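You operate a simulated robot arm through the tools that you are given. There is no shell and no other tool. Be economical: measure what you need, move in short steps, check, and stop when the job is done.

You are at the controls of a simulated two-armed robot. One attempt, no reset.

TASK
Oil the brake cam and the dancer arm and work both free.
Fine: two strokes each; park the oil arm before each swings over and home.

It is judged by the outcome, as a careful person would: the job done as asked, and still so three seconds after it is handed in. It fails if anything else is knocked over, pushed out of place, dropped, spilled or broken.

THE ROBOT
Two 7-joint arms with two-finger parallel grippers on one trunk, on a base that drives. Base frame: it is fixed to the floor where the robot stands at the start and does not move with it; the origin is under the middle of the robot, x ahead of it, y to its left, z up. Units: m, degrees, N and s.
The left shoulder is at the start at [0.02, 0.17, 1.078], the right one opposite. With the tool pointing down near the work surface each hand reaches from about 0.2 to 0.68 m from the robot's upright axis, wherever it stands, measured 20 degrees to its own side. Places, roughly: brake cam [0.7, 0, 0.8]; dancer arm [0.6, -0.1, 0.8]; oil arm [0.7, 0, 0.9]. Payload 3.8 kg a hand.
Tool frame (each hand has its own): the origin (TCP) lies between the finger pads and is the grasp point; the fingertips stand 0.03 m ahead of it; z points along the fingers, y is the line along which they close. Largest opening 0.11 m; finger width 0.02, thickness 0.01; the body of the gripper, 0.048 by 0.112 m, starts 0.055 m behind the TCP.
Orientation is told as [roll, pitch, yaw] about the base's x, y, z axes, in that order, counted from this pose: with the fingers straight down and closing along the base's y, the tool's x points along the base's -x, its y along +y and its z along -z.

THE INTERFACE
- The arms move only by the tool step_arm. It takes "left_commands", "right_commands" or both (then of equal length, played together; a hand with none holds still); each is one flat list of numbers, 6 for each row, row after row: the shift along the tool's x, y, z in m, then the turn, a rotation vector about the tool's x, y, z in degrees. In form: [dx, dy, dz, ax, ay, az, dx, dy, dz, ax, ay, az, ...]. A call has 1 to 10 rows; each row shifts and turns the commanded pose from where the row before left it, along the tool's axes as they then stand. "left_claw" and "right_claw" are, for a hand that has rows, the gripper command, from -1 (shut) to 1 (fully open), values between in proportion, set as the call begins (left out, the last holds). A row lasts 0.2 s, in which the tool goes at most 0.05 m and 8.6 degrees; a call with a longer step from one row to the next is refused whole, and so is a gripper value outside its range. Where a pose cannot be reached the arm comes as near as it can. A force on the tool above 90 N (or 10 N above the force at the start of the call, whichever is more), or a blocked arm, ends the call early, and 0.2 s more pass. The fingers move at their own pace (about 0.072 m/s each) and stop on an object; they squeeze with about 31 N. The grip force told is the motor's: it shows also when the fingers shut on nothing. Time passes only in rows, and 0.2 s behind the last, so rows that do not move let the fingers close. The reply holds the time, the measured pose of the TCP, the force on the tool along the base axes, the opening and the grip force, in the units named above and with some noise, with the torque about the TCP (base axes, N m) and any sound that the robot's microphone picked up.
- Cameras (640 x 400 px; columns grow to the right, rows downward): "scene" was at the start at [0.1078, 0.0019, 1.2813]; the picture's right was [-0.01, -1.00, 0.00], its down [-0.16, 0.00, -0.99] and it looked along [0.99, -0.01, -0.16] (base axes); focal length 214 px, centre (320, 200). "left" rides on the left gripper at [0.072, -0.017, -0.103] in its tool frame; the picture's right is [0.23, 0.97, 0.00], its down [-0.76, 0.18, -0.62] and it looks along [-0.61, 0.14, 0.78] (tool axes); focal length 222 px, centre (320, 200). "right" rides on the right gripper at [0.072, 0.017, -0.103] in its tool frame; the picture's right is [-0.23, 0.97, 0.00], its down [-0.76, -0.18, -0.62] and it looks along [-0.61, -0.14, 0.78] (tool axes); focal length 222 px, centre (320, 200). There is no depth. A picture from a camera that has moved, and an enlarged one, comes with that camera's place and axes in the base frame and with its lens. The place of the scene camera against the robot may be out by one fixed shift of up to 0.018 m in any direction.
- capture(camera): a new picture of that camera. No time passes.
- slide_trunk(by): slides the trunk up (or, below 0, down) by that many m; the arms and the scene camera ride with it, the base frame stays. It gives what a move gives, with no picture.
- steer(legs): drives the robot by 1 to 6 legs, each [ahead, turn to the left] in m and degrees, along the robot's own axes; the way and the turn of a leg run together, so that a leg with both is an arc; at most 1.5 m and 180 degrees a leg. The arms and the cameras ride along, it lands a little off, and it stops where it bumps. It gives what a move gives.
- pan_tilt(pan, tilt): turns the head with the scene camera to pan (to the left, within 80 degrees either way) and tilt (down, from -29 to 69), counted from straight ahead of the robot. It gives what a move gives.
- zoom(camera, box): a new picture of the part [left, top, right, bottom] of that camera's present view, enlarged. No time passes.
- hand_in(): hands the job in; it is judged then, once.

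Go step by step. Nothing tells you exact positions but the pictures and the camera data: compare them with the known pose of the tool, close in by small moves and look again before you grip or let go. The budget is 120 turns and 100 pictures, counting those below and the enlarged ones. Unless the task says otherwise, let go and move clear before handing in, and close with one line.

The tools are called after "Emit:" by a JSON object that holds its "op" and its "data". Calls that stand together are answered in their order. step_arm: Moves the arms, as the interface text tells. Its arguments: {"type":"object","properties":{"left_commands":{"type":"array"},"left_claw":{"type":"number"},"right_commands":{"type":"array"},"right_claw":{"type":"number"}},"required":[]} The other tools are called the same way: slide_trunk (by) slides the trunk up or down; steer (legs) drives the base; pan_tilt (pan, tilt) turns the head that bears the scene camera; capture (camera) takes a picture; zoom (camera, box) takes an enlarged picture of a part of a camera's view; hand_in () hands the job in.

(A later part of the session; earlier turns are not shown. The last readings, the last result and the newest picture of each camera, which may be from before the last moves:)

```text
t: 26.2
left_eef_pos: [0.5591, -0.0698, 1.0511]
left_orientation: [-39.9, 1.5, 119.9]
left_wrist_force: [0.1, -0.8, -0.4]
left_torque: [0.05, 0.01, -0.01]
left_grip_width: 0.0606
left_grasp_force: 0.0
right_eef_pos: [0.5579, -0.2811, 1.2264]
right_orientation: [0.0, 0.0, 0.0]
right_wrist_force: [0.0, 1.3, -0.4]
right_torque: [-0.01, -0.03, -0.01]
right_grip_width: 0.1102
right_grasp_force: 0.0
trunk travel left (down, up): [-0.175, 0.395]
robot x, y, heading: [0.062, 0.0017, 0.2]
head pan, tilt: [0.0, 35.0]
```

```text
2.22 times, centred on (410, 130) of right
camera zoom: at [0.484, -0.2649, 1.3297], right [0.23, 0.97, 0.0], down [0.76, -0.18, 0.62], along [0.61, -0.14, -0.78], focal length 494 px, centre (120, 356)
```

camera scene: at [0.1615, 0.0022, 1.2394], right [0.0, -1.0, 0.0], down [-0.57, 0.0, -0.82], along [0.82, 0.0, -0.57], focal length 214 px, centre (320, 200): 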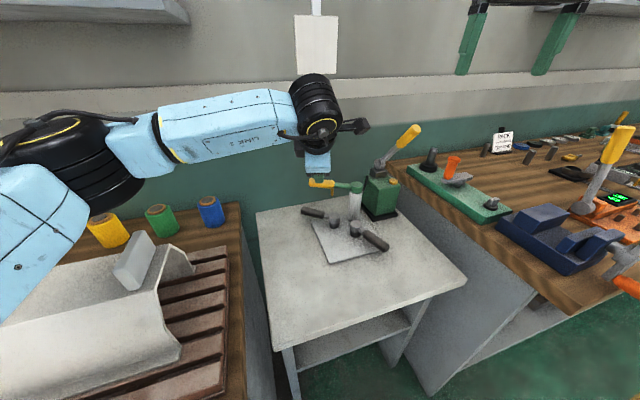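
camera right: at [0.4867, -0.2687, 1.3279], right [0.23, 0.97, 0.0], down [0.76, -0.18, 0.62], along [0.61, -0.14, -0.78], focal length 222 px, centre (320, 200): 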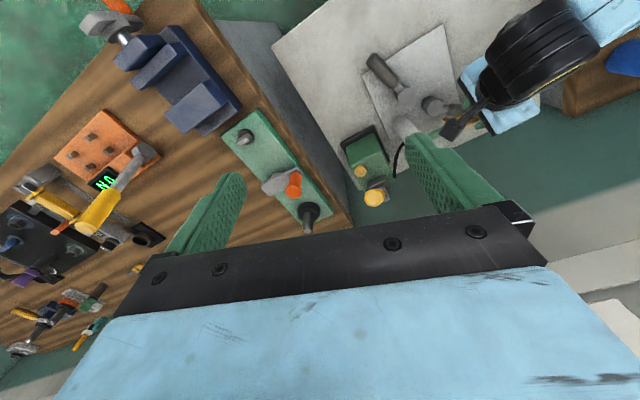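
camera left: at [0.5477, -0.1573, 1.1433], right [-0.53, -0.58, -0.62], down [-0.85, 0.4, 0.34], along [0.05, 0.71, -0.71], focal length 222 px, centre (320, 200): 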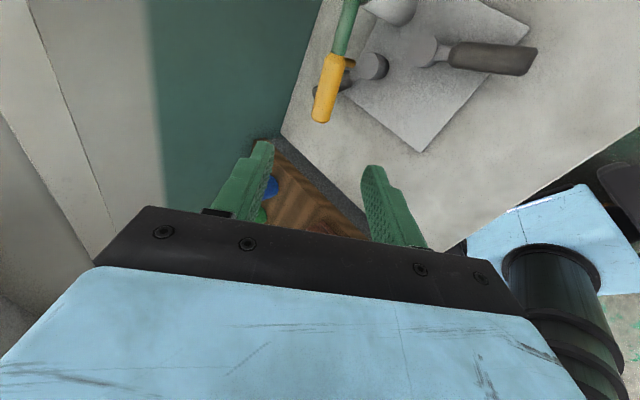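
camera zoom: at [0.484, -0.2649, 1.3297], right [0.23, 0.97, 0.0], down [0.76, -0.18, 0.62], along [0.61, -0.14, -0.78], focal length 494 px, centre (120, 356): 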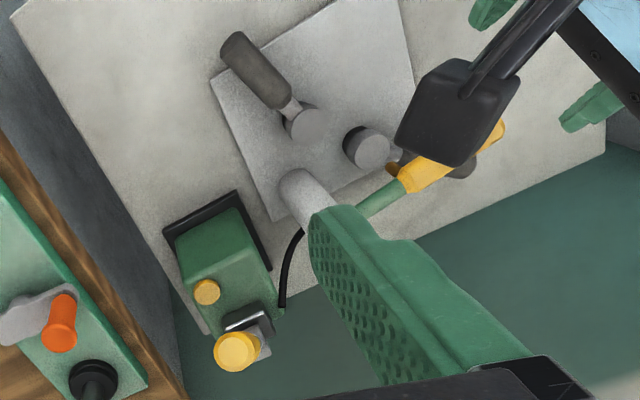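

The nozzle is now over the brake boss to within a few mm. Next is the pump: lever tip (0.70,-0.236,1.073), pivot (0.795,-0.193,0.932). I'll move the left hand clear and orient the right hand to grip the lever end-on.

Emit:
{"op": "step_arm", "data": {"left_commands": [-0.036, -0.0047, -0.0092, 0, 0, 0, -0.036, -0.0047, -0.0092, 0, 0, 0, -0.036, -0.0047, -0.0092, 0, 0, 0, -0.036, -0.0047, -0.0092, 0, 0, 0, -0.036, -0.0047, -0.0092, 0, 0, 0, 0, 0, 0, 0, 0, 0, 0, 0, 0, 0, 0, 0, 0, 0, 0, 0, 0, 0], "right_commands": [0, 0, 0, 0, 0, -6.9, 0, 0, 0, 0, 0, -6.9, 0, 0, 0, 0, 0, -6.9, 0, 0, 0, 0, -7.4, 0, 0, 0, 0, 0, -7.4, 0, 0, 0, 0, 0, -7.4, 0, 0, 0, 0, 0, -7.4, 0, 0, 0, 0, 0, -7.4, 0], "right_claw": 0.5}}

Emit:
{"op": "step_arm", "data": {"right_commands": [-0.0069, -0.002, 0.037, 0, 0, 0, -0.0069, -0.002, 0.037, 0, 0, 0, -0.0069, -0.002, 0.037, 0, 0, 0, -0.0069, -0.002, 0.037, 0, 0, 0]}}

Emit:
{"op": "capture", "data": {"camera": "right"}}

Emit:
{"op": "capture", "data": {"camera": "scene"}}

```text
t: 28.0
left_eef_pos: [0.4586, 0.0823, 1.0964]
left_orientation: [-39.9, 1.6, 119.7]
left_wrist_force: [-0.3, -0.3, 0.4]
left_torque: [-0.01, 0.0, -0.05]
left_grip_width: 0.0605
left_grasp_force: 0.0
right_eef_pos: [0.5458, -0.2768, 1.2157]
right_orientation: [0.0, -37.1, 20.7]
right_wrist_force: [0.6, -0.1, 0.1]
right_torque: [-0.04, -0.02, -0.02]
right_grip_width: 0.0822
right_grasp_force: 0.1
right hand out of reach, approached as far as the arm can: row 3
trunk travel left (down, up): [-0.175, 0.395]
robot x, y, heading: [0.0592, 0.001, -0.1]
head pan, tilt: [0.0, 35.0]
```

```text
t: 29.0
left_eef_pos: [0.4589, 0.0836, 1.0957]
left_orientation: [-39.8, 1.5, 119.8]
left_wrist_force: [0.2, -1.0, 0.5]
left_torque: [0.02, 0.02, -0.02]
left_grip_width: 0.0603
left_grasp_force: 0.0
right_eef_pos: [0.6558, -0.243, 1.1135]
right_orientation: [0.1, -37.0, 20.7]
right_wrist_force: [0.2, -0.1, -0.5]
right_torque: [0.03, -0.01, 0.0]
right_grip_width: 0.0826
right_grasp_force: 0.1
trunk travel left (down, up): [-0.175, 0.395]
robot x, y, heading: [0.0568, 0.0023, 0.1]
head pan, tilt: [0.0, 35.0]
```

```text
64 pictures are left
camera right: at [0.5364, -0.2684, 1.1529], right [-0.17, 0.97, 0.14], down [0.28, -0.08, 0.96], along [0.94, 0.21, -0.26], focal length 222 px, centre (320, 200)
```

right: 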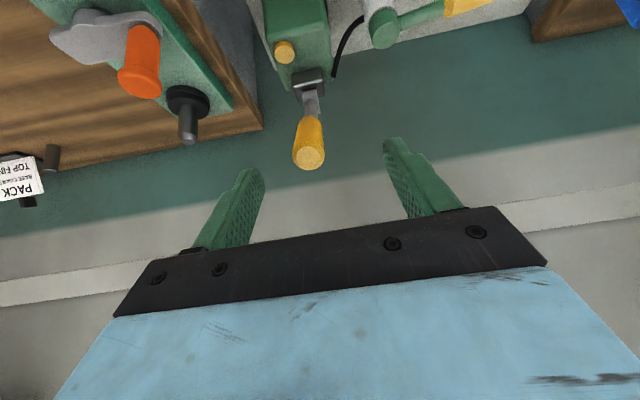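

```text
63 pictures are left
camera scene: at [0.1615, 0.0027, 1.2394], right [0.0, -1.0, 0.0], down [-0.57, 0.0, -0.82], along [0.82, 0.0, -0.57], focal length 214 px, centre (320, 200)
```

scene: 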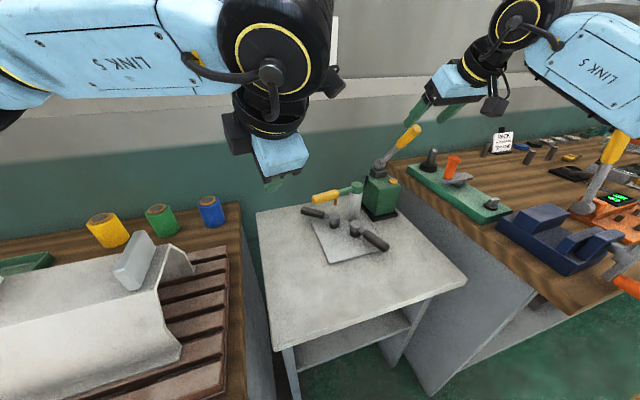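

Emit:
{"op": "step_arm", "data": {"right_commands": [-0.005, -0.0045, 0.02, 0, 0, 0, -0.005, -0.0045, 0.03, 0, 0, 0, 0, 0, 0.034, 0, 0, 0]}}

Emit:
{"op": "capture", "data": {"camera": "right"}}

Emit:
{"op": "zoom", "data": {"camera": "scene", "box": [340, 80, 480, 220]}}

```text
t: 29.8
left_eef_pos: [0.4587, 0.0831, 1.0961]
left_orientation: [-39.8, 1.5, 119.9]
left_wrist_force: [0.7, 0.2, -0.4]
left_torque: [-0.01, -0.02, -0.02]
left_grip_width: 0.0604
left_grasp_force: 0.0
right_eef_pos: [0.7135, -0.2285, 1.0535]
right_orientation: [0.0, -37.0, 20.7]
right_wrist_force: [0.0, 0.6, 0.7]
right_torque: [-0.02, -0.02, -0.02]
right_grip_width: 0.0823
right_grasp_force: 0.1
trunk travel left (down, up): [-0.175, 0.395]
robot x, y, heading: [0.0554, -0.0026, 0.1]
head pan, tilt: [0.0, 35.0]
```

```text
62 pictures are left
camera right: at [0.5939, -0.2554, 1.093], right [-0.17, 0.97, 0.14], down [0.28, -0.08, 0.96], along [0.94, 0.21, -0.26], focal length 222 px, centre (320, 200)
```

right: 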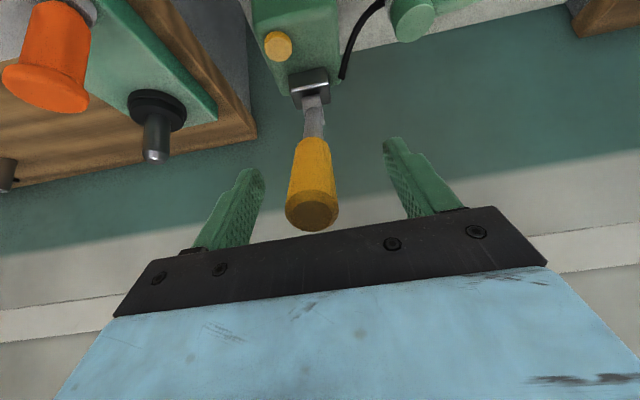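

```text
2.86 times, centred on (410, 150) of scene
camera zoom: at [0.1615, 0.0026, 1.2394], right [0.0, -1.0, 0.0], down [-0.57, 0.0, -0.82], along [0.82, 0.0, -0.57], focal length 613 px, centre (63, 343)
```

zoom: 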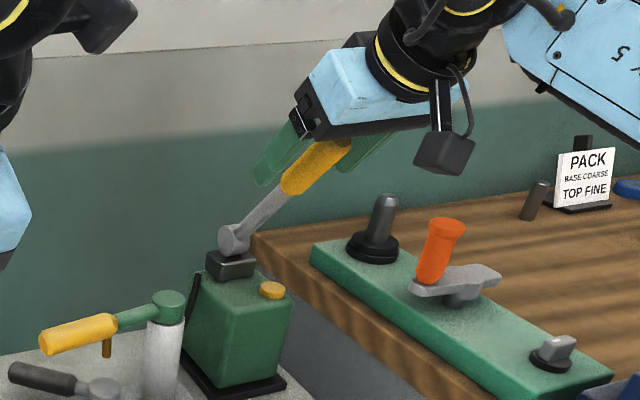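

Emit:
{"op": "step_arm", "data": {"right_commands": [0, -0.003, 0.01, 0, 0, 0, 0, 0, 0, 0, 0, 0, 0, 0, 0, 0, 0, 0, 0, 0, 0, 0, 0, 0, 0, 0, 0, 0, 0, 0], "right_claw": -1}}

```text
t: 31.0
left_eef_pos: [0.459, 0.0827, 1.0948]
left_orientation: [-39.8, 1.5, 119.9]
left_wrist_force: [-0.6, 0.6, 0.1]
left_torque: [0.0, 0.02, -0.02]
left_grip_width: 0.0606
left_grasp_force: 0.0
right_eef_pos: [0.7194, -0.2313, 1.0462]
right_orientation: [0.0, -37.0, 20.7]
right_wrist_force: [4.2, 0.5, -1.1]
right_torque: [-1.61, -0.92, -2.58]
right_grip_width: 0.0264
right_grasp_force: 45.2
trunk travel left (down, up): [-0.175, 0.395]
robot x, y, heading: [0.0585, -0.0019, 0.4]
head pan, tilt: [0.0, 35.0]
```

Gripped the pump lever (26 mm). Now I'll start the down-stroke along the lever's arc and watch the forces.

Emit:
{"op": "step_arm", "data": {"right_commands": [0.0148, 0, 0.0008, 0, -6, 0, 0.0148, 0, 0.0008, 0, -6, 0, 0.0148, 0, 0.0008, 0, -6, 0, 0.0148, 0, 0.0008, 0, -6, 0]}}

Emit:
{"op": "zoom", "data": {"camera": "scene", "box": [270, 100, 450, 250]}}

```text
t: 32.0
left_eef_pos: [0.458, 0.0835, 1.0953]
left_orientation: [-39.8, 1.6, 120.0]
left_wrist_force: [0.8, 1.2, 0.2]
left_torque: [-0.01, 0.01, 0.0]
left_grip_width: 0.0606
left_grasp_force: 0.1
right_eef_pos: [0.6818, -0.2429, 0.9994]
right_orientation: [0.1, -60.7, 20.7]
right_wrist_force: [-6.2, 8.3, -9.2]
right_torque: [-0.99, 1.39, -2.91]
right_grip_width: 0.027
right_grasp_force: 44.6
trunk travel left (down, up): [-0.175, 0.395]
robot x, y, heading: [0.058, 0.0004, 0.1]
head pan, tilt: [0.0, 35.0]
```

```text
2.67 times, centred on (360, 175) of scene
camera zoom: at [0.1613, 0.0033, 1.2394], right [0.0, -1.0, 0.0], down [-0.57, 0.0, -0.82], along [0.82, 0.0, -0.57], focal length 572 px, centre (213, 267)
```

zoom: 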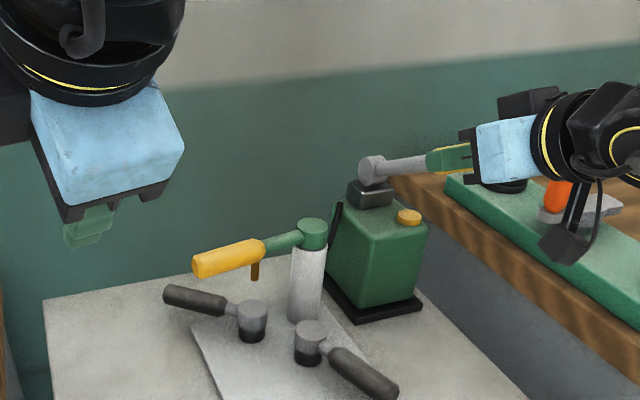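

Emit:
{"op": "step_arm", "data": {"right_commands": [0.0148, 0, 0.0008, 0, -6, 0, 0.0148, 0, 0.0008, 0, -6, 0]}}

Emit:
{"op": "capture", "data": {"camera": "scene"}}

```text
t: 32.6
left_eef_pos: [0.4581, 0.083, 1.0951]
left_orientation: [-39.8, 1.5, 119.8]
left_wrist_force: [-0.5, -0.1, 0.3]
left_torque: [0.03, -0.01, 0.03]
left_grip_width: 0.0605
left_grasp_force: 0.0
right_eef_pos: [0.6709, -0.2468, 0.9749]
right_orientation: [0.2, -73.0, 20.5]
right_wrist_force: [-9.7, 7.3, -6.1]
right_torque: [-0.47, 1.35, -2.85]
right_grip_width: 0.0269
right_grasp_force: 45.5
trunk travel left (down, up): [-0.175, 0.395]
robot x, y, heading: [0.0591, -0.0017, -0.0]
head pan, tilt: [0.0, 35.0]
```

```text
59 pictures are left
camera scene: at [0.1607, 0.0033, 1.2395], right [0.0, -1.0, 0.0], down [-0.57, 0.0, -0.82], along [0.82, 0.0, -0.57], focal length 214 px, centre (320, 200)
```

scene: 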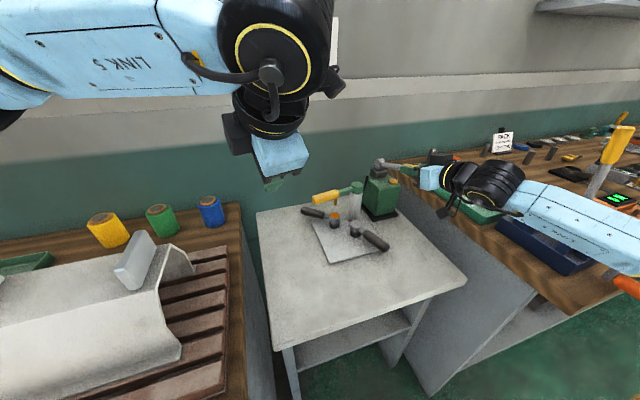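

Emit:
{"op": "zoom", "data": {"camera": "scene", "box": [290, 150, 450, 270]}}

Emit:
{"op": "step_arm", "data": {"right_commands": [0.0148, 0, 0.0008, 0, -6, 0]}}

Emit:
{"op": "zoom", "data": {"camera": "scene", "box": [290, 150, 450, 270]}}

```text
3.33 times, centred on (370, 210) of scene
camera zoom: at [0.1607, 0.0033, 1.2395], right [0.0, -1.0, 0.0], down [-0.57, 0.0, -0.82], along [0.82, 0.0, -0.57], focal length 715 px, centre (153, 167)
```

zoom: 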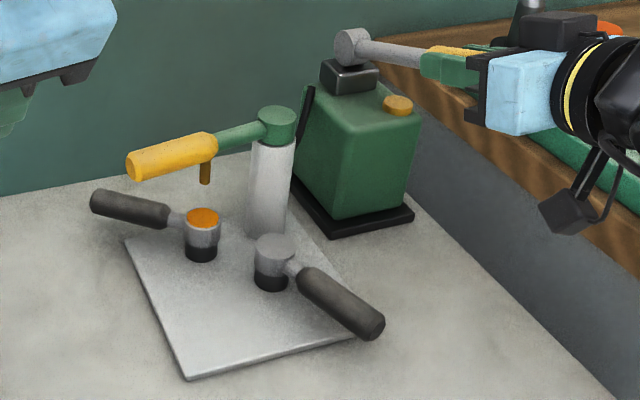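

```text
t: 33.0
left_eef_pos: [0.4575, 0.0833, 1.0961]
left_orientation: [-39.9, 1.5, 119.8]
left_wrist_force: [0.6, -0.3, 0.0]
left_torque: [-0.01, 0.0, -0.01]
left_grip_width: 0.0602
left_grasp_force: 0.1
right_eef_pos: [0.667, -0.2481, 0.9609]
right_orientation: [0.1, -79.0, 20.6]
right_wrist_force: [-13.9, 6.2, -4.9]
right_torque: [-0.28, 1.21, -2.67]
right_grip_width: 0.027
right_grasp_force: 45.1
trunk travel left (down, up): [-0.175, 0.395]
robot x, y, heading: [0.0567, 0.0011, 0.2]
head pan, tilt: [0.0, 35.0]
```

```text
3.33 times, centred on (370, 210) of scene
camera zoom: at [0.1599, 0.0031, 1.2396], right [0.0, -1.0, 0.0], down [-0.57, 0.0, -0.82], along [0.82, 0.0, -0.57], focal length 715 px, centre (153, 167)
```

zoom: 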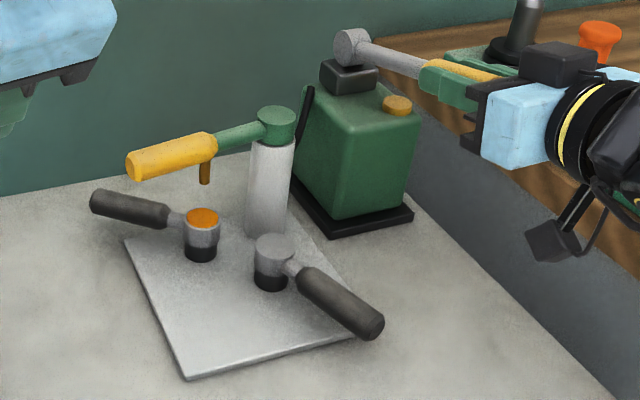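

The first stroke delivered oil: the brake boss top is amber. I'm returning the lever fully up.

Emit:
{"op": "step_arm", "data": {"right_commands": [-0.0148, 0, 0.0008, 0, 6, 0, -0.0148, 0, 0.0008, 0, 6, 0, -0.0148, 0, 0.0008, 0, 6, 0, -0.0148, 0, 0.0008, 0, 6, 0, -0.0148, 0, 0.0008, 0, 6, 0, -0.0148, 0, 0.0008, 0, 6, 0, -0.0148, 0, 0.0008, 0, 6, 0]}}

Emit:
{"op": "zoom", "data": {"camera": "scene", "box": [290, 100, 490, 250]}}

```text
t: 34.6
left_eef_pos: [0.4567, 0.0847, 1.0955]
left_orientation: [-39.9, 1.7, 119.8]
left_wrist_force: [-0.2, 0.6, 0.2]
left_torque: [0.01, 0.02, -0.06]
left_grip_width: 0.0603
left_grasp_force: 0.0
right_eef_pos: [0.7185, -0.2319, 1.0473]
right_orientation: [-0.1, -37.2, 20.8]
right_wrist_force: [1.9, 9.2, 8.6]
right_torque: [-1.23, -1.96, -2.4]
right_grip_width: 0.0265
right_grasp_force: 45.3
trunk travel left (down, up): [-0.175, 0.395]
robot x, y, heading: [0.0591, 0.0017, -0.1]
head pan, tilt: [0.0, 35.0]
```

```text
2.67 times, centred on (390, 175) of scene
camera zoom: at [0.1599, 0.0039, 1.2396], right [0.0, -1.0, 0.0], down [-0.57, 0.0, -0.82], along [0.82, 0.0, -0.57], focal length 572 px, centre (133, 267)
```

zoom: 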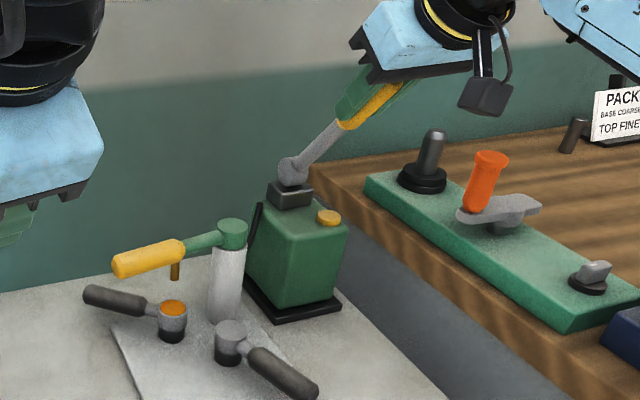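

Second stroke now: down and back up.

Emit:
{"op": "step_arm", "data": {"right_commands": [0.0148, 0, 0.0008, 0, -6, 0, 0.0148, 0, 0.0008, 0, -6, 0, 0.0148, 0, 0.0008, 0, -6, 0, 0.0148, 0, 0.0008, 0, -6, 0, 0.0148, 0, 0.0008, 0, -6, 0, 0.0148, 0, 0.0008, 0, -6, 0, 0.0148, 0, 0.0008, 0, -6, 0]}}

Emit:
{"op": "step_arm", "data": {"right_commands": [-0.0148, 0, 0.0008, 0, 6, 0, -0.0148, 0, 0.0008, 0, 6, 0, -0.0148, 0, 0.0008, 0, 6, 0, -0.0148, 0, 0.0008, 0, 6, 0, -0.0148, 0, 0.0008, 0, 6, 0, -0.0148, 0, 0.0008, 0, 6, 0, -0.0148, 0, 0.0008, 0, 6, 0]}}

Emit:
{"op": "zoom", "data": {"camera": "scene", "box": [290, 100, 490, 250]}}

```text
t: 36.2
left_eef_pos: [0.4572, 0.084, 1.0965]
left_orientation: [-40.0, 1.4, 119.8]
left_wrist_force: [0.4, -0.4, -0.3]
left_torque: [0.02, 0.01, 0.05]
left_grip_width: 0.0604
left_grasp_force: 0.1
right_eef_pos: [0.6668, -0.2485, 0.9595]
right_orientation: [0.4, -78.9, 20.2]
right_wrist_force: [-13.5, 10.6, -5.1]
right_torque: [-0.15, 1.3, -2.66]
right_grip_width: 0.027
right_grasp_force: 44.7
trunk travel left (down, up): [-0.175, 0.395]
robot x, y, heading: [0.0573, -0.0019, 0.0]
head pan, tilt: [0.0, 35.0]
```

```text
t: 37.8
left_eef_pos: [0.4564, 0.0827, 1.0954]
left_orientation: [-39.8, 1.5, 119.7]
left_wrist_force: [-0.1, 0.3, 0.0]
left_torque: [0.01, 0.0, -0.02]
left_grip_width: 0.0604
left_grasp_force: 0.1
right_eef_pos: [0.7179, -0.2319, 1.0481]
right_orientation: [0.0, -37.1, 20.7]
right_wrist_force: [5.2, 5.7, 7.9]
right_torque: [-1.14, -2.1, -2.27]
right_grip_width: 0.0264
right_grasp_force: 44.8
trunk travel left (down, up): [-0.175, 0.395]
robot x, y, heading: [0.0567, 0.0027, -0.0]
head pan, tilt: [0.0, 35.0]
```

```text
2.67 times, centred on (390, 175) of scene
camera zoom: at [0.1605, 0.0037, 1.2396], right [0.0, -1.0, 0.0], down [-0.57, 0.0, -0.82], along [0.82, 0.0, -0.57], focal length 572 px, centre (133, 267)
```

zoom: 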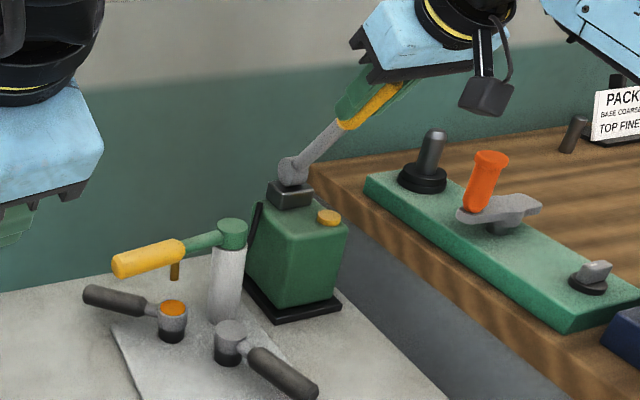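

Two strokes are done on the brake cam. The right hand will release the lever, back off and reorient, so it can swing the oil arm on to the dancer arm. The left hand moves further out.

Emit:
{"op": "step_arm", "data": {"right_commands": [0, 0, 0, 0, 0, 0, 0, 0, 0, 0, 0, 0, 0, 0, -0.04, 0, 0, 0, 0, 0, -0.04, 0, 0, 0, 0, 0, -0.04, 0, 0, 0, 0.037, 0.0175, -0.028, 0, 0, 0, 0.037, 0.0175, -0.028, 0, 0, 0], "right_claw": 0.5, "left_commands": [0, 0, 0, 0, 0, 0, 0, 0, 0, 0, 0, 0, -0.03, 0, -0.02, 0, 0, 0, -0.03, 0, -0.02, 0, 0, 0, -0.03, 0, -0.02, 0, 0, 0, -0.03, 0, -0.02, 0, 0, 0, 0, 0, 0, 0, 0, 0]}}

Emit:
{"op": "step_arm", "data": {"right_commands": [0, 0, 0, 0, 7.4, 0, 0, 0, 0, 0, 7.4, 0, 0, 0, 0, 0, 7.4, 0, 0, 0, 0, 0, 7.4, 0, 0, 0, 0, 0, 7.4, 0, 0, 0, 0, 0, 0, 8, 0, 0, 0, 0, 0, 8, 0, 0, 0, 0, 0, 8, 0, 0, 0, 0, 0, 8, 0, 0, 0, 0, 0, 8]}}

Emit:
{"op": "step_arm", "data": {"right_commands": [0, 0, 0, 0, 0, 8, 0, 0, 0, 0, 0, 8, 0, 0, 0, 0, 0, 8, 0, 0, 0, 0, 0, 8, 0, 0, 0, 0, 0, 8, 0, 0, 0, 0, 0, 7.7], "right_claw": 0.1}}

Emit:
{"op": "capture", "data": {"camera": "scene"}}

```text
t: 39.4
left_eef_pos: [0.3521, 0.1635, 1.1535]
left_orientation: [-39.6, 1.4, 120.1]
left_wrist_force: [-0.6, -0.5, -0.6]
left_torque: [0.0, 0.0, -0.01]
left_grip_width: 0.0606
left_grasp_force: 0.0
right_eef_pos: [0.5516, -0.2561, 1.1422]
right_orientation: [-0.1, -37.0, 20.7]
right_wrist_force: [0.1, -0.4, -1.4]
right_torque: [0.02, -0.01, 0.0]
right_grip_width: 0.0825
right_grasp_force: 0.0
trunk travel left (down, up): [-0.175, 0.395]
robot x, y, heading: [0.0578, 0.0029, 0.1]
head pan, tilt: [0.0, 35.0]
```

```text
t: 41.6
left_eef_pos: [0.3501, 0.1622, 1.155]
left_orientation: [-39.9, 1.4, 119.8]
left_wrist_force: [0.2, -1.0, 0.2]
left_torque: [0.0, 0.02, -0.01]
left_grip_width: 0.0605
left_grasp_force: 0.1
right_eef_pos: [0.5528, -0.2573, 1.1418]
right_orientation: [0.0, 0.0, -19.4]
right_wrist_force: [0.2, 0.0, -0.2]
right_torque: [-0.04, -0.03, -0.01]
right_grip_width: 0.0825
right_grasp_force: 0.0
trunk travel left (down, up): [-0.175, 0.395]
robot x, y, heading: [0.0603, 0.0003, 0.1]
head pan, tilt: [0.0, 35.0]
```

```text
t: 43.0
left_eef_pos: [0.3512, 0.1621, 1.1548]
left_orientation: [-39.9, 1.4, 119.8]
left_wrist_force: [-0.3, 0.4, -0.7]
left_torque: [0.04, 0.04, 0.01]
left_grip_width: 0.0605
left_grasp_force: 0.0
right_eef_pos: [0.5513, -0.257, 1.1399]
right_orientation: [0.0, 0.0, -67.1]
right_wrist_force: [-0.2, 0.1, -0.7]
right_torque: [0.02, -0.02, 0.0]
right_grip_width: 0.0605
right_grasp_force: 0.0
trunk travel left (down, up): [-0.175, 0.395]
robot x, y, heading: [0.057, -0.0018, 0.1]
head pan, tilt: [0.0, 35.0]
```

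```text
54 pictures are left
camera scene: at [0.1622, 0.0061, 1.2431], right [0.04, -1.0, 0.0], down [-0.54, -0.02, -0.84], along [0.84, 0.03, -0.54], focal length 214 px, centre (320, 200)
```

scene: 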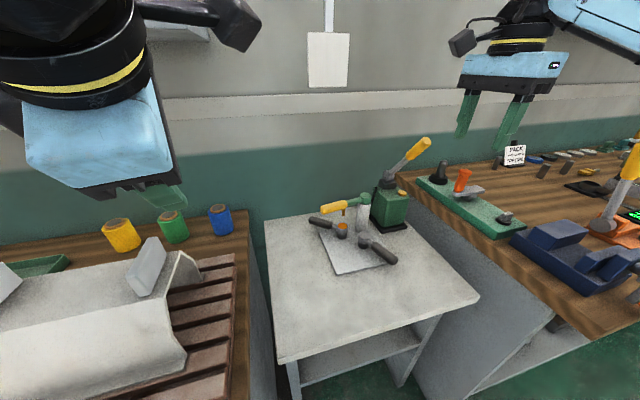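

The camera axes shifted slightly, probably because the left arm is touching the head, so I'll move the left hand forward a little. I'm also bringing the right hand to a pre-grasp over the oil arm handle.

Emit:
{"op": "step_arm", "data": {"right_commands": [0, 0, 0, 0, 0, -7, 0, 0, 0, -7, 0, 0, 0, 0, 0, -7, 0, 0, 0, 0, 0, -6, 0, 0, 0.0241, 0.0219, 0.0332, 0, 0, 0, 0.0241, 0.0219, 0.0332, 0, 0, 0, 0.0241, 0.0219, 0.0332, 0, 0, 0, 0.0241, 0.0219, 0.0332, 0, 0, 0, 0.0241, 0.0219, 0.0332, 0, 0, 0, 0.0241, 0.0219, 0.0332, 0, 0, 0], "left_commands": [0, 0, 0.03, 0, 0, 0, 0, 0, 0.03, 0, 0, 0, 0, 0, 0, 0, 0, 0, 0, 0, 0, 0, 0, 0, 0, 0, 0, 0, 0, 0, 0, 0, 0, 0, 0, 0, 0, 0, 0, 0, 0, 0, 0, 0, 0, 0, 0, 0, 0, 0, 0, 0, 0, 0, 0, 0, 0, 0, 0, 0]}}

Emit:
{"op": "capture", "data": {"camera": "right"}}

Emit:
{"op": "capture", "data": {"camera": "scene"}}

```text
t: 45.2
left_eef_pos: [0.3866, 0.1813, 1.1083]
left_orientation: [-39.9, 1.6, 119.8]
left_wrist_force: [-0.8, -0.5, -0.9]
left_torque: [-0.03, 0.02, -0.02]
left_grip_width: 0.0605
left_grasp_force: 0.1
right_eef_pos: [0.6459, -0.033, 0.9986]
right_orientation: [20.0, 0.0, -60.0]
right_wrist_force: [-0.2, -0.6, 0.0]
right_torque: [0.03, 0.0, 0.03]
right_grip_width: 0.0606
right_grasp_force: 0.0
trunk travel left (down, up): [-0.175, 0.395]
robot x, y, heading: [0.0619, 0.0004, -0.1]
head pan, tilt: [0.0, 35.0]
```

```text
53 pictures are left
camera right: at [0.5932, 0.0194, 1.1024], right [0.91, 0.26, 0.33], down [0.05, -0.85, 0.53], along [0.42, -0.46, -0.78], focal length 222 px, centre (320, 200)
```

right: 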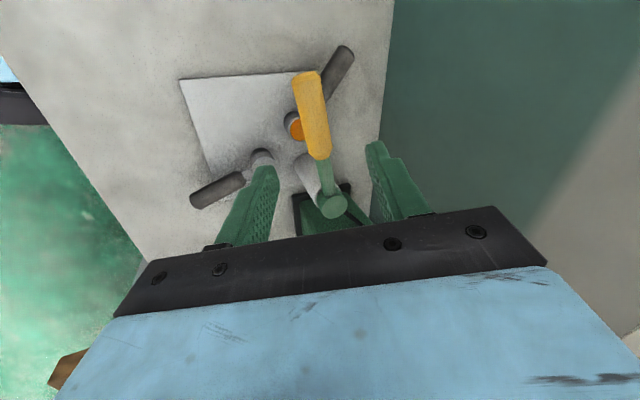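

```text
52 pictures are left
camera scene: at [0.1613, 0.0033, 1.2394], right [0.0, -1.0, 0.0], down [-0.57, 0.0, -0.82], along [0.82, 0.0, -0.57], focal length 214 px, centre (320, 200)
```

scene: 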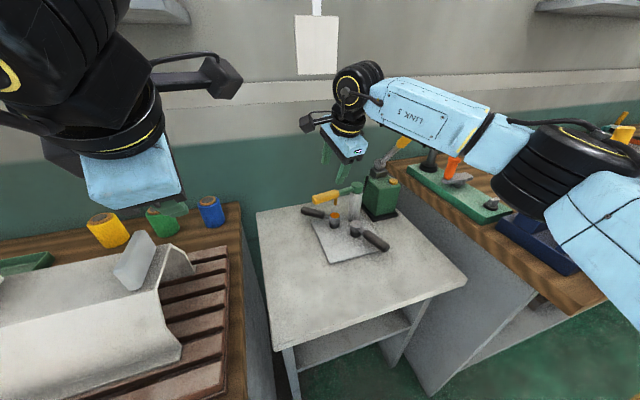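

Emit:
{"op": "step_arm", "data": {"right_commands": [0, -0.002, 0.033, 0, 0, 0, 0, -0.002, 0.033, 0, 0, 0, 0, -0.001, 0.032, 0, 0, 0]}}

Emit:
{"op": "capture", "data": {"camera": "right"}}

```text
t: 46.0
left_eef_pos: [0.3854, 0.1807, 1.1075]
left_orientation: [-39.8, 1.5, 120.1]
left_wrist_force: [0.1, 0.1, 0.6]
left_torque: [0.04, 0.04, 0.0]
left_grip_width: 0.0605
left_grasp_force: 0.1
right_eef_pos: [0.6688, -0.0195, 0.9041]
right_orientation: [20.0, 0.0, -60.0]
right_wrist_force: [0.6, 0.2, -0.3]
right_torque: [0.03, 0.0, -0.02]
right_grip_width: 0.0604
right_grasp_force: 0.0
trunk travel left (down, up): [-0.175, 0.395]
robot x, y, heading: [0.0571, -0.0016, -0.2]
head pan, tilt: [0.0, 35.0]
```

```text
51 pictures are left
camera right: at [0.6166, 0.0324, 1.0083], right [0.91, 0.26, 0.33], down [0.05, -0.85, 0.52], along [0.42, -0.46, -0.78], focal length 222 px, centre (320, 200)
```

right: 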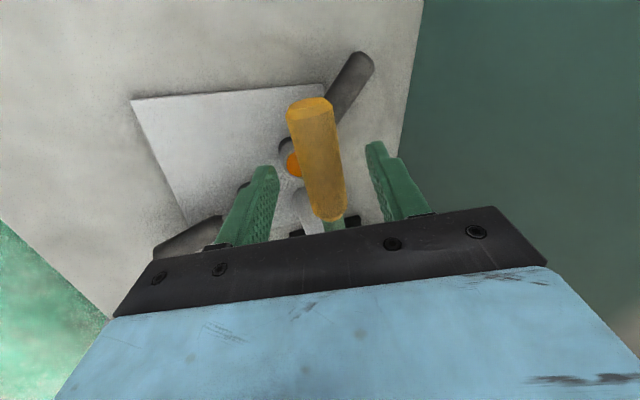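

Emit:
{"op": "step_arm", "data": {"right_commands": [0, 0, 0, 0, 0, 0, 0, 0, 0, 0, 0, 0, 0, 0, 0, 0, 0, 0, -0.001, -0.0117, -0.0043, 0, 2.39, -6.58, -0.001, -0.0117, -0.0043, 0, 2.39, -6.58, -0.001, -0.0117, -0.0043, 0, 2.39, -6.58, -0.001, -0.0117, -0.0043, 0, 2.39, -6.58], "right_claw": -0.8}}

Emit:
{"op": "zoom", "data": {"camera": "scene", "box": [270, 130, 430, 270]}}

```text
t: 47.6
left_eef_pos: [0.3844, 0.1795, 1.1079]
left_orientation: [-39.8, 1.4, 119.8]
left_wrist_force: [0.1, -0.3, -0.3]
left_torque: [-0.03, -0.02, 0.01]
left_grip_width: 0.0604
left_grasp_force: 0.1
right_eef_pos: [0.6346, -0.0576, 0.9054]
right_orientation: [19.8, 0.0, -32.1]
right_wrist_force: [-7.8, -9.0, 3.3]
right_torque: [-0.8, 0.64, -1.34]
right_grip_width: 0.0312
right_grasp_force: 45.1
trunk travel left (down, up): [-0.175, 0.395]
robot x, y, heading: [0.0579, 0.0001, 0.1]
head pan, tilt: [0.0, 35.0]
```

```text
2.86 times, centred on (350, 200) of scene
camera zoom: at [0.16, 0.0016, 1.2396], right [0.0, -1.0, 0.0], down [-0.57, 0.0, -0.82], along [0.82, 0.0, -0.57], focal length 613 px, centre (234, 200)
```

zoom: 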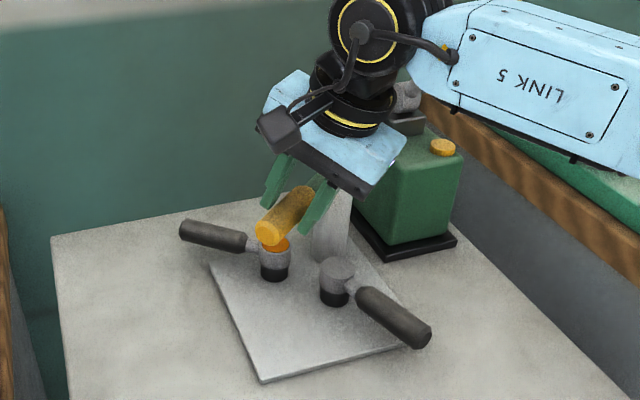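

Emit:
{"op": "step_arm", "data": {"right_commands": [-0.001, -0.0117, -0.0043, 0, 2.39, -6.58, -0.001, -0.0117, -0.0043, 0, 2.39, -6.58, -0.001, -0.0117, -0.0043, 0, 2.39, -6.58, -0.001, -0.0117, -0.0043, 0, 2.39, -6.58]}}

Emit:
{"op": "capture", "data": {"camera": "right"}}

Emit:
{"op": "zoom", "data": {"camera": "scene", "box": [270, 130, 430, 270]}}

Emit:
{"op": "zoom", "data": {"camera": "left", "box": [280, 0, 520, 150]}}

```text
t: 48.6
left_eef_pos: [0.3847, 0.178, 1.1088]
left_orientation: [-39.9, 1.4, 119.8]
left_wrist_force: [0.0, 0.7, -0.2]
left_torque: [0.01, 0.01, 0.02]
left_grip_width: 0.0602
left_grasp_force: 0.0
right_eef_pos: [0.6202, -0.1041, 0.9053]
right_orientation: [19.9, 0.0, -4.1]
right_wrist_force: [-6.3, -11.3, 1.1]
right_torque: [-1.19, 0.16, -1.37]
right_grip_width: 0.032
right_grasp_force: 44.8
trunk travel left (down, up): [-0.175, 0.395]
robot x, y, heading: [0.058, 0.0006, 0.2]
head pan, tilt: [0.0, 35.0]
```

```text
49 pictures are left
camera right: at [0.5459, -0.1189, 1.0092], right [0.29, 0.9, 0.33], down [0.73, -0.43, 0.53], along [0.61, 0.09, -0.78], focal length 222 px, centre (320, 200)
```

right: 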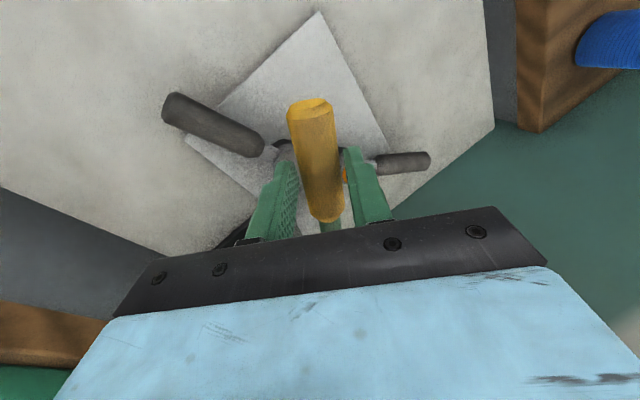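

```text
2.86 times, centred on (350, 200) of scene
camera zoom: at [0.1604, 0.0011, 1.2395], right [0.0, -1.0, 0.0], down [-0.57, 0.0, -0.82], along [0.82, 0.0, -0.57], focal length 613 px, centre (234, 200)
```

zoom: 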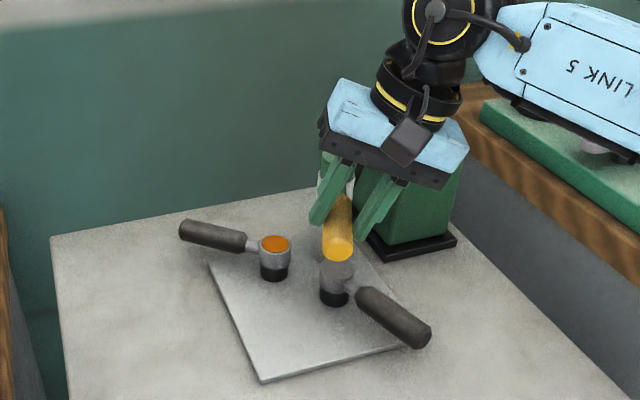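

```text
2.67 times, centred on (400, 75) of left
camera zoom: at [0.3734, 0.092, 1.2004], right [-0.53, -0.58, -0.62], down [-0.85, 0.4, 0.34], along [0.05, 0.71, -0.71], focal length 592 px, centre (107, 533)
```

zoom: 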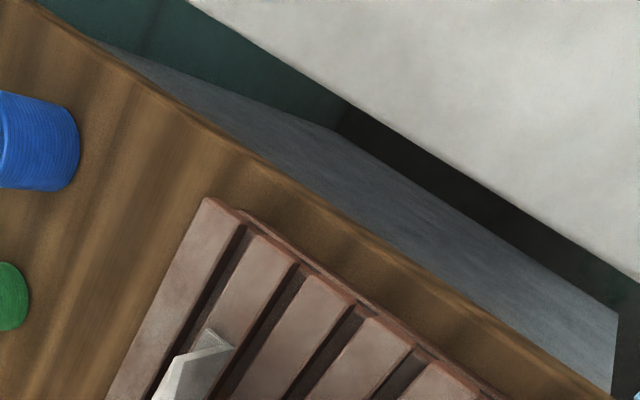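

Emit:
{"op": "step_arm", "data": {"right_commands": [-0.0007, -0.0084, -0.0031, 0, 1.7, -4.7, 0, 0, 0, 0, 0, 0]}}

Emit:
{"op": "step_arm", "data": {"right_commands": [0, 0, 0, 0, 0, 0, 0, 0, 0, 0, 0, 0, 0, 0, -0.045, 0, 0, 0, 0.025, 0.01, -0.04, 0, 0, 0, 0.025, 0.01, -0.04, 0, 0, 0, 0.025, 0.01, -0.04, 0, 0, 0], "right_claw": 0.1}}

Emit:
{"op": "zoom", "data": {"camera": "right", "box": [200, 30, 440, 210]}}

Emit:
{"op": "zoom", "data": {"camera": "scene", "box": [270, 130, 430, 270]}}

```text
t: 49.2
left_eef_pos: [0.3841, 0.1786, 1.1082]
left_orientation: [-39.9, 1.4, 119.9]
left_wrist_force: [-0.6, -0.2, 0.0]
left_torque: [-0.02, 0.01, 0.0]
left_grip_width: 0.0603
left_grasp_force: 0.0
right_eef_pos: [0.6184, -0.1145, 0.9054]
right_orientation: [20.0, 0.1, 1.0]
right_wrist_force: [-9.3, -12.5, -2.1]
right_torque: [-1.29, 0.11, -1.12]
right_grip_width: 0.0324
right_grasp_force: 44.9
trunk travel left (down, up): [-0.175, 0.395]
robot x, y, heading: [0.0571, 0.0011, 0.2]
head pan, tilt: [0.0, 35.0]
```

```text
t: 50.6
left_eef_pos: [0.3855, 0.1809, 1.1072]
left_orientation: [-39.9, 1.5, 119.7]
left_wrist_force: [-0.4, -0.3, -0.3]
left_torque: [-0.02, -0.03, 0.01]
left_grip_width: 0.0606
left_grasp_force: 0.1
right_eef_pos: [0.5449, -0.1419, 1.0701]
right_orientation: [20.0, 0.0, 1.0]
right_wrist_force: [0.3, -1.0, 0.5]
right_torque: [-0.01, -0.03, 0.0]
right_grip_width: 0.0607
right_grasp_force: 0.0
trunk travel left (down, up): [-0.175, 0.395]
robot x, y, heading: [0.0604, 0.004, 0.4]
head pan, tilt: [0.0, 35.0]
```

```text
2.22 times, centred on (320, 120) of right
camera zoom: at [0.4723, -0.1623, 1.1739], right [0.21, 0.92, 0.33], down [0.77, -0.37, 0.53], along [0.6, 0.14, -0.78], focal length 494 px, centre (320, 378)
```

zoom: 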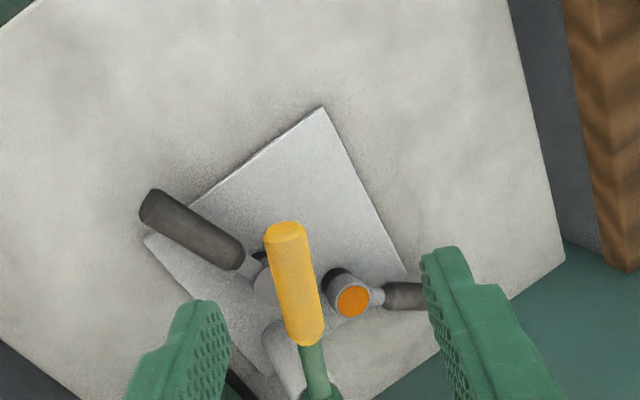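

```text
2.86 times, centred on (350, 200) of scene
camera zoom: at [0.1605, 0.0026, 1.2396], right [0.0, -1.0, 0.0], down [-0.57, 0.0, -0.82], along [0.82, 0.0, -0.57], focal length 613 px, centre (234, 200)
```

zoom: 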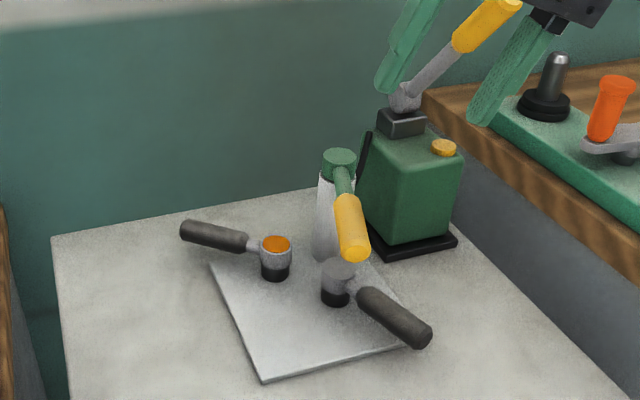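

The oil arm seems to be over the dancer boss, but the nozzle is hidden. I'll reorient the left hand so its camera can check from the left, while the right hand returns towards the pump.

Emit:
{"op": "step_arm", "data": {"right_commands": [-0.0023, -0.0275, -0.0356, 0, 0, 0, -0.0023, -0.0275, -0.0356, 0, 0, 0, -0.0023, -0.0275, -0.0356, 0, 0, 0, 0, 0, 0, 6.67, 0, 0, 0, 0, 0, 6.67, 0, 0, 0, 0, 0, 6.67, 0, 0, 0, 0, 0, 0, 0, -6.57, 0, 0, 0, 0, 0, -6.57, 0, 0, 0, 0, 0, -6.57, 0, 0, 0, 0, -7.4, 0], "left_commands": [0, 0, 0, -8, 0, 0, 0, 0, 0, -8, 0, 0, 0, 0, 0, -8, 0, 0, 0, 0, 0, -8, 0, 0, 0, 0, 0, -8, 0, 0, 0, 0, 0, 0, 0, 8.5, 0, 0, 0, 0, 0, 8.5, 0, 0, 0, 0, 0, 8.5, 0, 0, 0, 0, 0, 8.5, 0, 0, 0, 0, 0, 8.5], "right_claw": 0.5}}

Emit:
{"op": "step_arm", "data": {"right_commands": [0, 0, 0, 0, -7.4, 0, 0, 0, 0, 0, -7.4, 0, 0, 0, 0, 0, -7.4, 0, 0, 0, 0, 0, -7.4, 0, 0, 0, 0, 0, 0, 0, 0, 0, 0, 0, 0, 0, 0, 0, 0, 0, 0, 0, 0, 0, 0, 0, 0, 0, 0, 0, 0, 0, 0, 0], "left_commands": [0, 0, 0, 0, 0, 8.5, 0, 0, 0, 0, 0, 8.5, 0, 0, 0, 0, 0, 8.5, 0, 0, 0, 0, 0, 8.5, 0, 0, 0, 0, 0, 8.5, 0, 0, 0, 0, 0, 8.5, 0, 0, 0, 0, 0, 8.5, 0, 0, 0, 0, 0, 8.5, 0, 0, 0, 0, 0, 8.5]}}

```text
t: 52.8
left_eef_pos: [0.3863, 0.1793, 1.1083]
left_orientation: [-0.9, 1.2, 77.2]
left_wrist_force: [-0.4, 0.4, 0.7]
left_torque: [-0.02, 0.0, 0.01]
left_grip_width: 0.0607
left_grasp_force: 0.0
right_eef_pos: [0.5542, -0.2578, 1.1438]
right_orientation: [0.0, -7.4, 20.8]
right_wrist_force: [0.4, 0.0, -0.6]
right_torque: [0.03, 0.01, -0.01]
right_grip_width: 0.0825
right_grasp_force: 0.1
trunk travel left (down, up): [-0.175, 0.395]
robot x, y, heading: [0.0567, -0.0003, -0.0]
head pan, tilt: [0.0, 35.0]
```

```text
t: 54.8
left_eef_pos: [0.3863, 0.1809, 1.1076]
left_orientation: [-1.4, -0.5, 0.7]
left_wrist_force: [0.3, -0.9, 0.2]
left_torque: [-0.02, 0.01, 0.03]
left_grip_width: 0.0603
left_grasp_force: 0.0
right_eef_pos: [0.5549, -0.2566, 1.1426]
right_orientation: [0.0, -37.0, 20.7]
right_wrist_force: [0.7, -0.1, -0.6]
right_torque: [-0.01, 0.0, -0.01]
right_grip_width: 0.0826
right_grasp_force: 0.1
trunk travel left (down, up): [-0.175, 0.395]
robot x, y, heading: [0.0587, 0.001, 0.1]
head pan, tilt: [0.0, 35.0]
```

Emit:
{"op": "step_arm", "data": {"left_commands": [-0.034, -0.02, 0.018, 0, 0, 0, -0.034, -0.02, 0.018, 0, 0, 0, -0.034, -0.02, 0.018, 0, 0, 0, -0.034, -0.02, 0.018, 0, 0, 0, -0.034, -0.02, 0.018, 0, 0, 0, -0.034, -0.02, 0.018, 0, 0, 0]}}

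Emit:
{"op": "zoom", "data": {"camera": "left", "box": [80, 20, 320, 180]}}

```text
t: 56.2
left_eef_pos: [0.5955, 0.0594, 1.0052]
left_orientation: [-1.3, -0.6, 0.9]
left_wrist_force: [-0.3, -0.8, -0.1]
left_torque: [0.01, 0.01, 0.0]
left_grip_width: 0.0606
left_grasp_force: 0.0
right_eef_pos: [0.5563, -0.2577, 1.1415]
right_orientation: [0.0, -37.0, 20.7]
right_wrist_force: [-0.1, 0.2, -0.8]
right_torque: [0.06, -0.02, 0.04]
right_grip_width: 0.0824
right_grasp_force: 0.0
trunk travel left (down, up): [-0.175, 0.395]
robot x, y, heading: [0.0571, 0.0001, 0.1]
head pan, tilt: [0.0, 35.0]
```

```text
2.50 times, centred on (200, 100) of left
camera zoom: at [0.5213, 0.0436, 1.1076], right [-0.24, 0.97, -0.02], down [0.75, 0.2, 0.63], along [0.61, 0.13, -0.78], focal length 555 px, centre (620, 450)
```

zoom: 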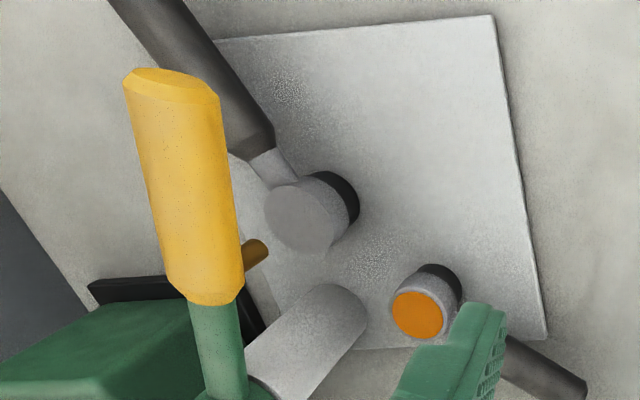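

The nozzle is about 8 mm short of the dancer boss, needing roughly 6° more. The left hand (yaw 0) will straddle the handle and nudge it.

Emit:
{"op": "step_arm", "data": {"left_commands": [-0.004, -0.043, 0, 0, 0, 0, -0.004, -0.043, 0, 0, 0, 0, -0.004, -0.043, 0, 0, 0, 0, -0.004, -0.042, 0, 0, 0, 0], "left_claw": 0.5}}

Emit:
{"op": "capture", "data": {"camera": "left"}}

```text
t: 57.2
left_eef_pos: [0.602, -0.0795, 1.0058]
left_orientation: [-1.4, -0.6, 0.9]
left_wrist_force: [-0.2, 0.9, -0.2]
left_torque: [-0.06, -0.03, 0.0]
left_grip_width: 0.0827
left_grasp_force: 0.2
left hand out of reach, approached as far as the arm can: row 4
right_eef_pos: [0.5555, -0.2552, 1.1431]
right_orientation: [-0.1, -37.0, 20.7]
right_wrist_force: [-0.3, 0.5, 0.3]
right_torque: [0.04, 0.05, -0.01]
right_grip_width: 0.0827
right_grasp_force: 0.0
trunk travel left (down, up): [-0.175, 0.395]
robot x, y, heading: [0.0591, 0.002, 0.1]
head pan, tilt: [0.0, 35.0]
```

```text
43 pictures are left
camera left: at [0.529, -0.0948, 1.1083], right [-0.24, 0.97, -0.03], down [0.75, 0.2, 0.63], along [0.61, 0.13, -0.78], focal length 222 px, centre (320, 200)
```

left: 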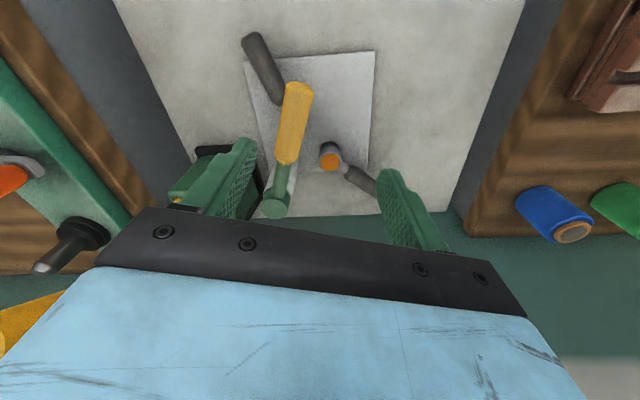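

Out of reach for straddling with the left hand, so I'll close the fingers, tilt them and nudge the handle sideways instead.

Emit:
{"op": "step_arm", "data": {"left_commands": [0.006, 0.02, 0, 0, 0, 0, 0.006, 0.012, 0, 0, 0, 0, 0, 0, 0, 7.5, 0, 0, 0, 0, 0, 7.5, 0, 0, 0, 0, 0, 0, 0, 0], "left_claw": -1}}

```text
t: 58.4
left_eef_pos: [0.5899, -0.0485, 1.004]
left_orientation: [-16.4, -0.6, 0.9]
left_wrist_force: [-0.5, 0.3, -0.3]
left_torque: [-0.02, 0.0, -0.04]
left_grip_width: 0.0
left_grasp_force: 30.7
right_eef_pos: [0.5553, -0.258, 1.1437]
right_orientation: [0.0, -37.0, 20.7]
right_wrist_force: [0.4, -0.9, -0.1]
right_torque: [0.02, 0.03, 0.0]
right_grip_width: 0.0824
right_grasp_force: 0.0
trunk travel left (down, up): [-0.175, 0.395]
robot x, y, heading: [0.0609, 0.0044, 0.1]
head pan, tilt: [0.0, 35.0]
```

Emit:
{"op": "step_arm", "data": {"left_commands": [0, 0.0087, 0.0302, 0, 0, 0, 0, 0.0087, 0.0302, 0, 0, 0, 0, 0.0087, 0.0302, 0, 0, 0, 0, -0.0145, 0.004, 0, 0, 0, 0, -0.0145, 0.004, 0, 0, 0, 0, 0, 0, 0, 0, 0]}}

Emit:
{"op": "capture", "data": {"camera": "left"}}

```text
t: 59.8
left_eef_pos: [0.5913, -0.0774, 0.9133]
left_orientation: [-16.5, -0.6, 1.0]
left_wrist_force: [0.0, 0.3, -0.7]
left_torque: [-0.03, 0.02, 0.0]
left_grip_width: 0.0002
left_grasp_force: 30.8
right_eef_pos: [0.5561, -0.2555, 1.1419]
right_orientation: [0.0, -37.0, 20.7]
right_wrist_force: [-0.9, 1.0, 0.4]
right_torque: [0.0, -0.01, 0.03]
right_grip_width: 0.0825
right_grasp_force: 0.1
trunk travel left (down, up): [-0.175, 0.395]
robot x, y, heading: [0.0552, -0.0027, 0.0]
head pan, tilt: [0.0, 35.0]
```

```text
42 pictures are left
camera left: at [0.517, -0.0652, 1.0159], right [-0.24, 0.93, -0.28], down [0.75, 0.36, 0.56], along [0.62, -0.08, -0.78], focal length 222 px, centre (320, 200)
```

left: 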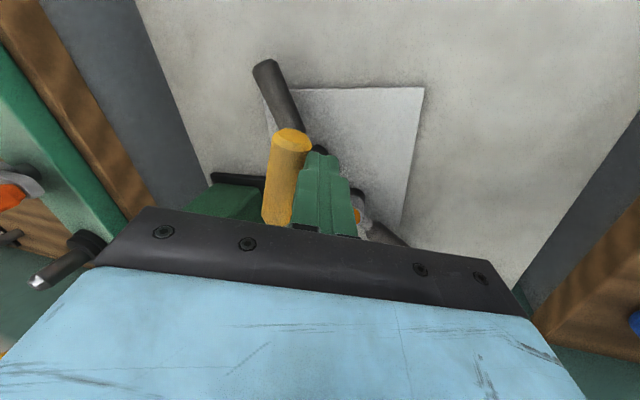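

Emit:
{"op": "step_arm", "data": {"left_commands": [0, -0.006, 0.0016, 0, 0, 0, 0, -0.0066, 0.0018, 0, 0, 0, 0, 0, 0, 0, 0, 0]}}

Emit:
{"op": "step_arm", "data": {"left_commands": [0, 0.02, -0.005, 0, 0, 0, 0, 0.02, -0.02, 0, 0, 0, 0, 0.025, -0.03, 0, 0, 0, 0, 0.02, -0.03, 0, 0, 0, 0, 0.02, -0.03, 0, 0, 0, 0, 0.03, 0, 0, 0, 0]}}

Emit:
{"op": "zoom", "data": {"camera": "left", "box": [80, 20, 320, 180]}}

```text
t: 60.6
left_eef_pos: [0.5908, -0.0852, 0.9127]
left_orientation: [-15.9, -0.5, 1.0]
left_wrist_force: [-9.9, 34.9, 7.3]
left_torque: [0.86, 0.25, -0.3]
left_grip_width: 0.0
left_grasp_force: 30.6
right_eef_pos: [0.5542, -0.2532, 1.1447]
right_orientation: [-0.3, -37.0, 20.9]
right_wrist_force: [0.1, 0.3, -0.3]
right_torque: [-0.01, -0.01, 0.02]
right_grip_width: 0.0827
right_grasp_force: 0.0
trunk travel left (down, up): [-0.175, 0.395]
robot x, y, heading: [0.0598, -0.0021, 0.0]
head pan, tilt: [0.0, 35.0]
```

```text
t: 62.0
left_eef_pos: [0.5886, 0.0716, 0.9844]
left_orientation: [-16.4, -0.6, 0.8]
left_wrist_force: [-0.5, 0.2, 0.0]
left_torque: [-0.01, 0.01, 0.0]
left_grip_width: 0.0001
left_grasp_force: 30.9
right_eef_pos: [0.5558, -0.2566, 1.1432]
right_orientation: [0.0, -37.1, 20.8]
right_wrist_force: [0.0, 1.0, 0.8]
right_torque: [0.01, 0.01, -0.03]
right_grip_width: 0.0825
right_grasp_force: 0.1
trunk travel left (down, up): [-0.175, 0.395]
robot x, y, heading: [0.0611, -0.0018, 0.1]
head pan, tilt: [0.0, 35.0]
```

```text
2.50 times, centred on (200, 100) of left
camera zoom: at [0.5149, 0.0838, 1.0883], right [-0.24, 0.93, -0.28], down [0.75, 0.36, 0.56], along [0.62, -0.08, -0.78], focal length 555 px, centre (620, 450)
```

zoom: 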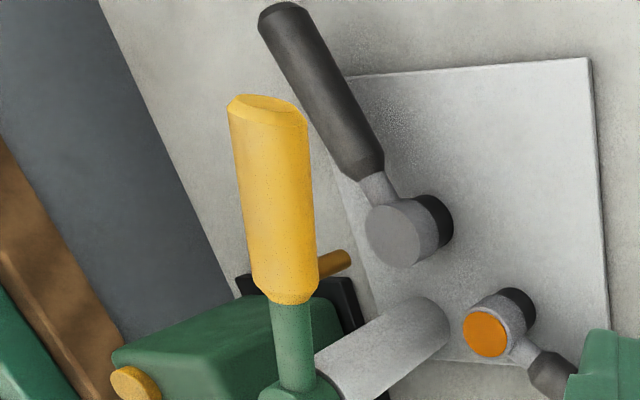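

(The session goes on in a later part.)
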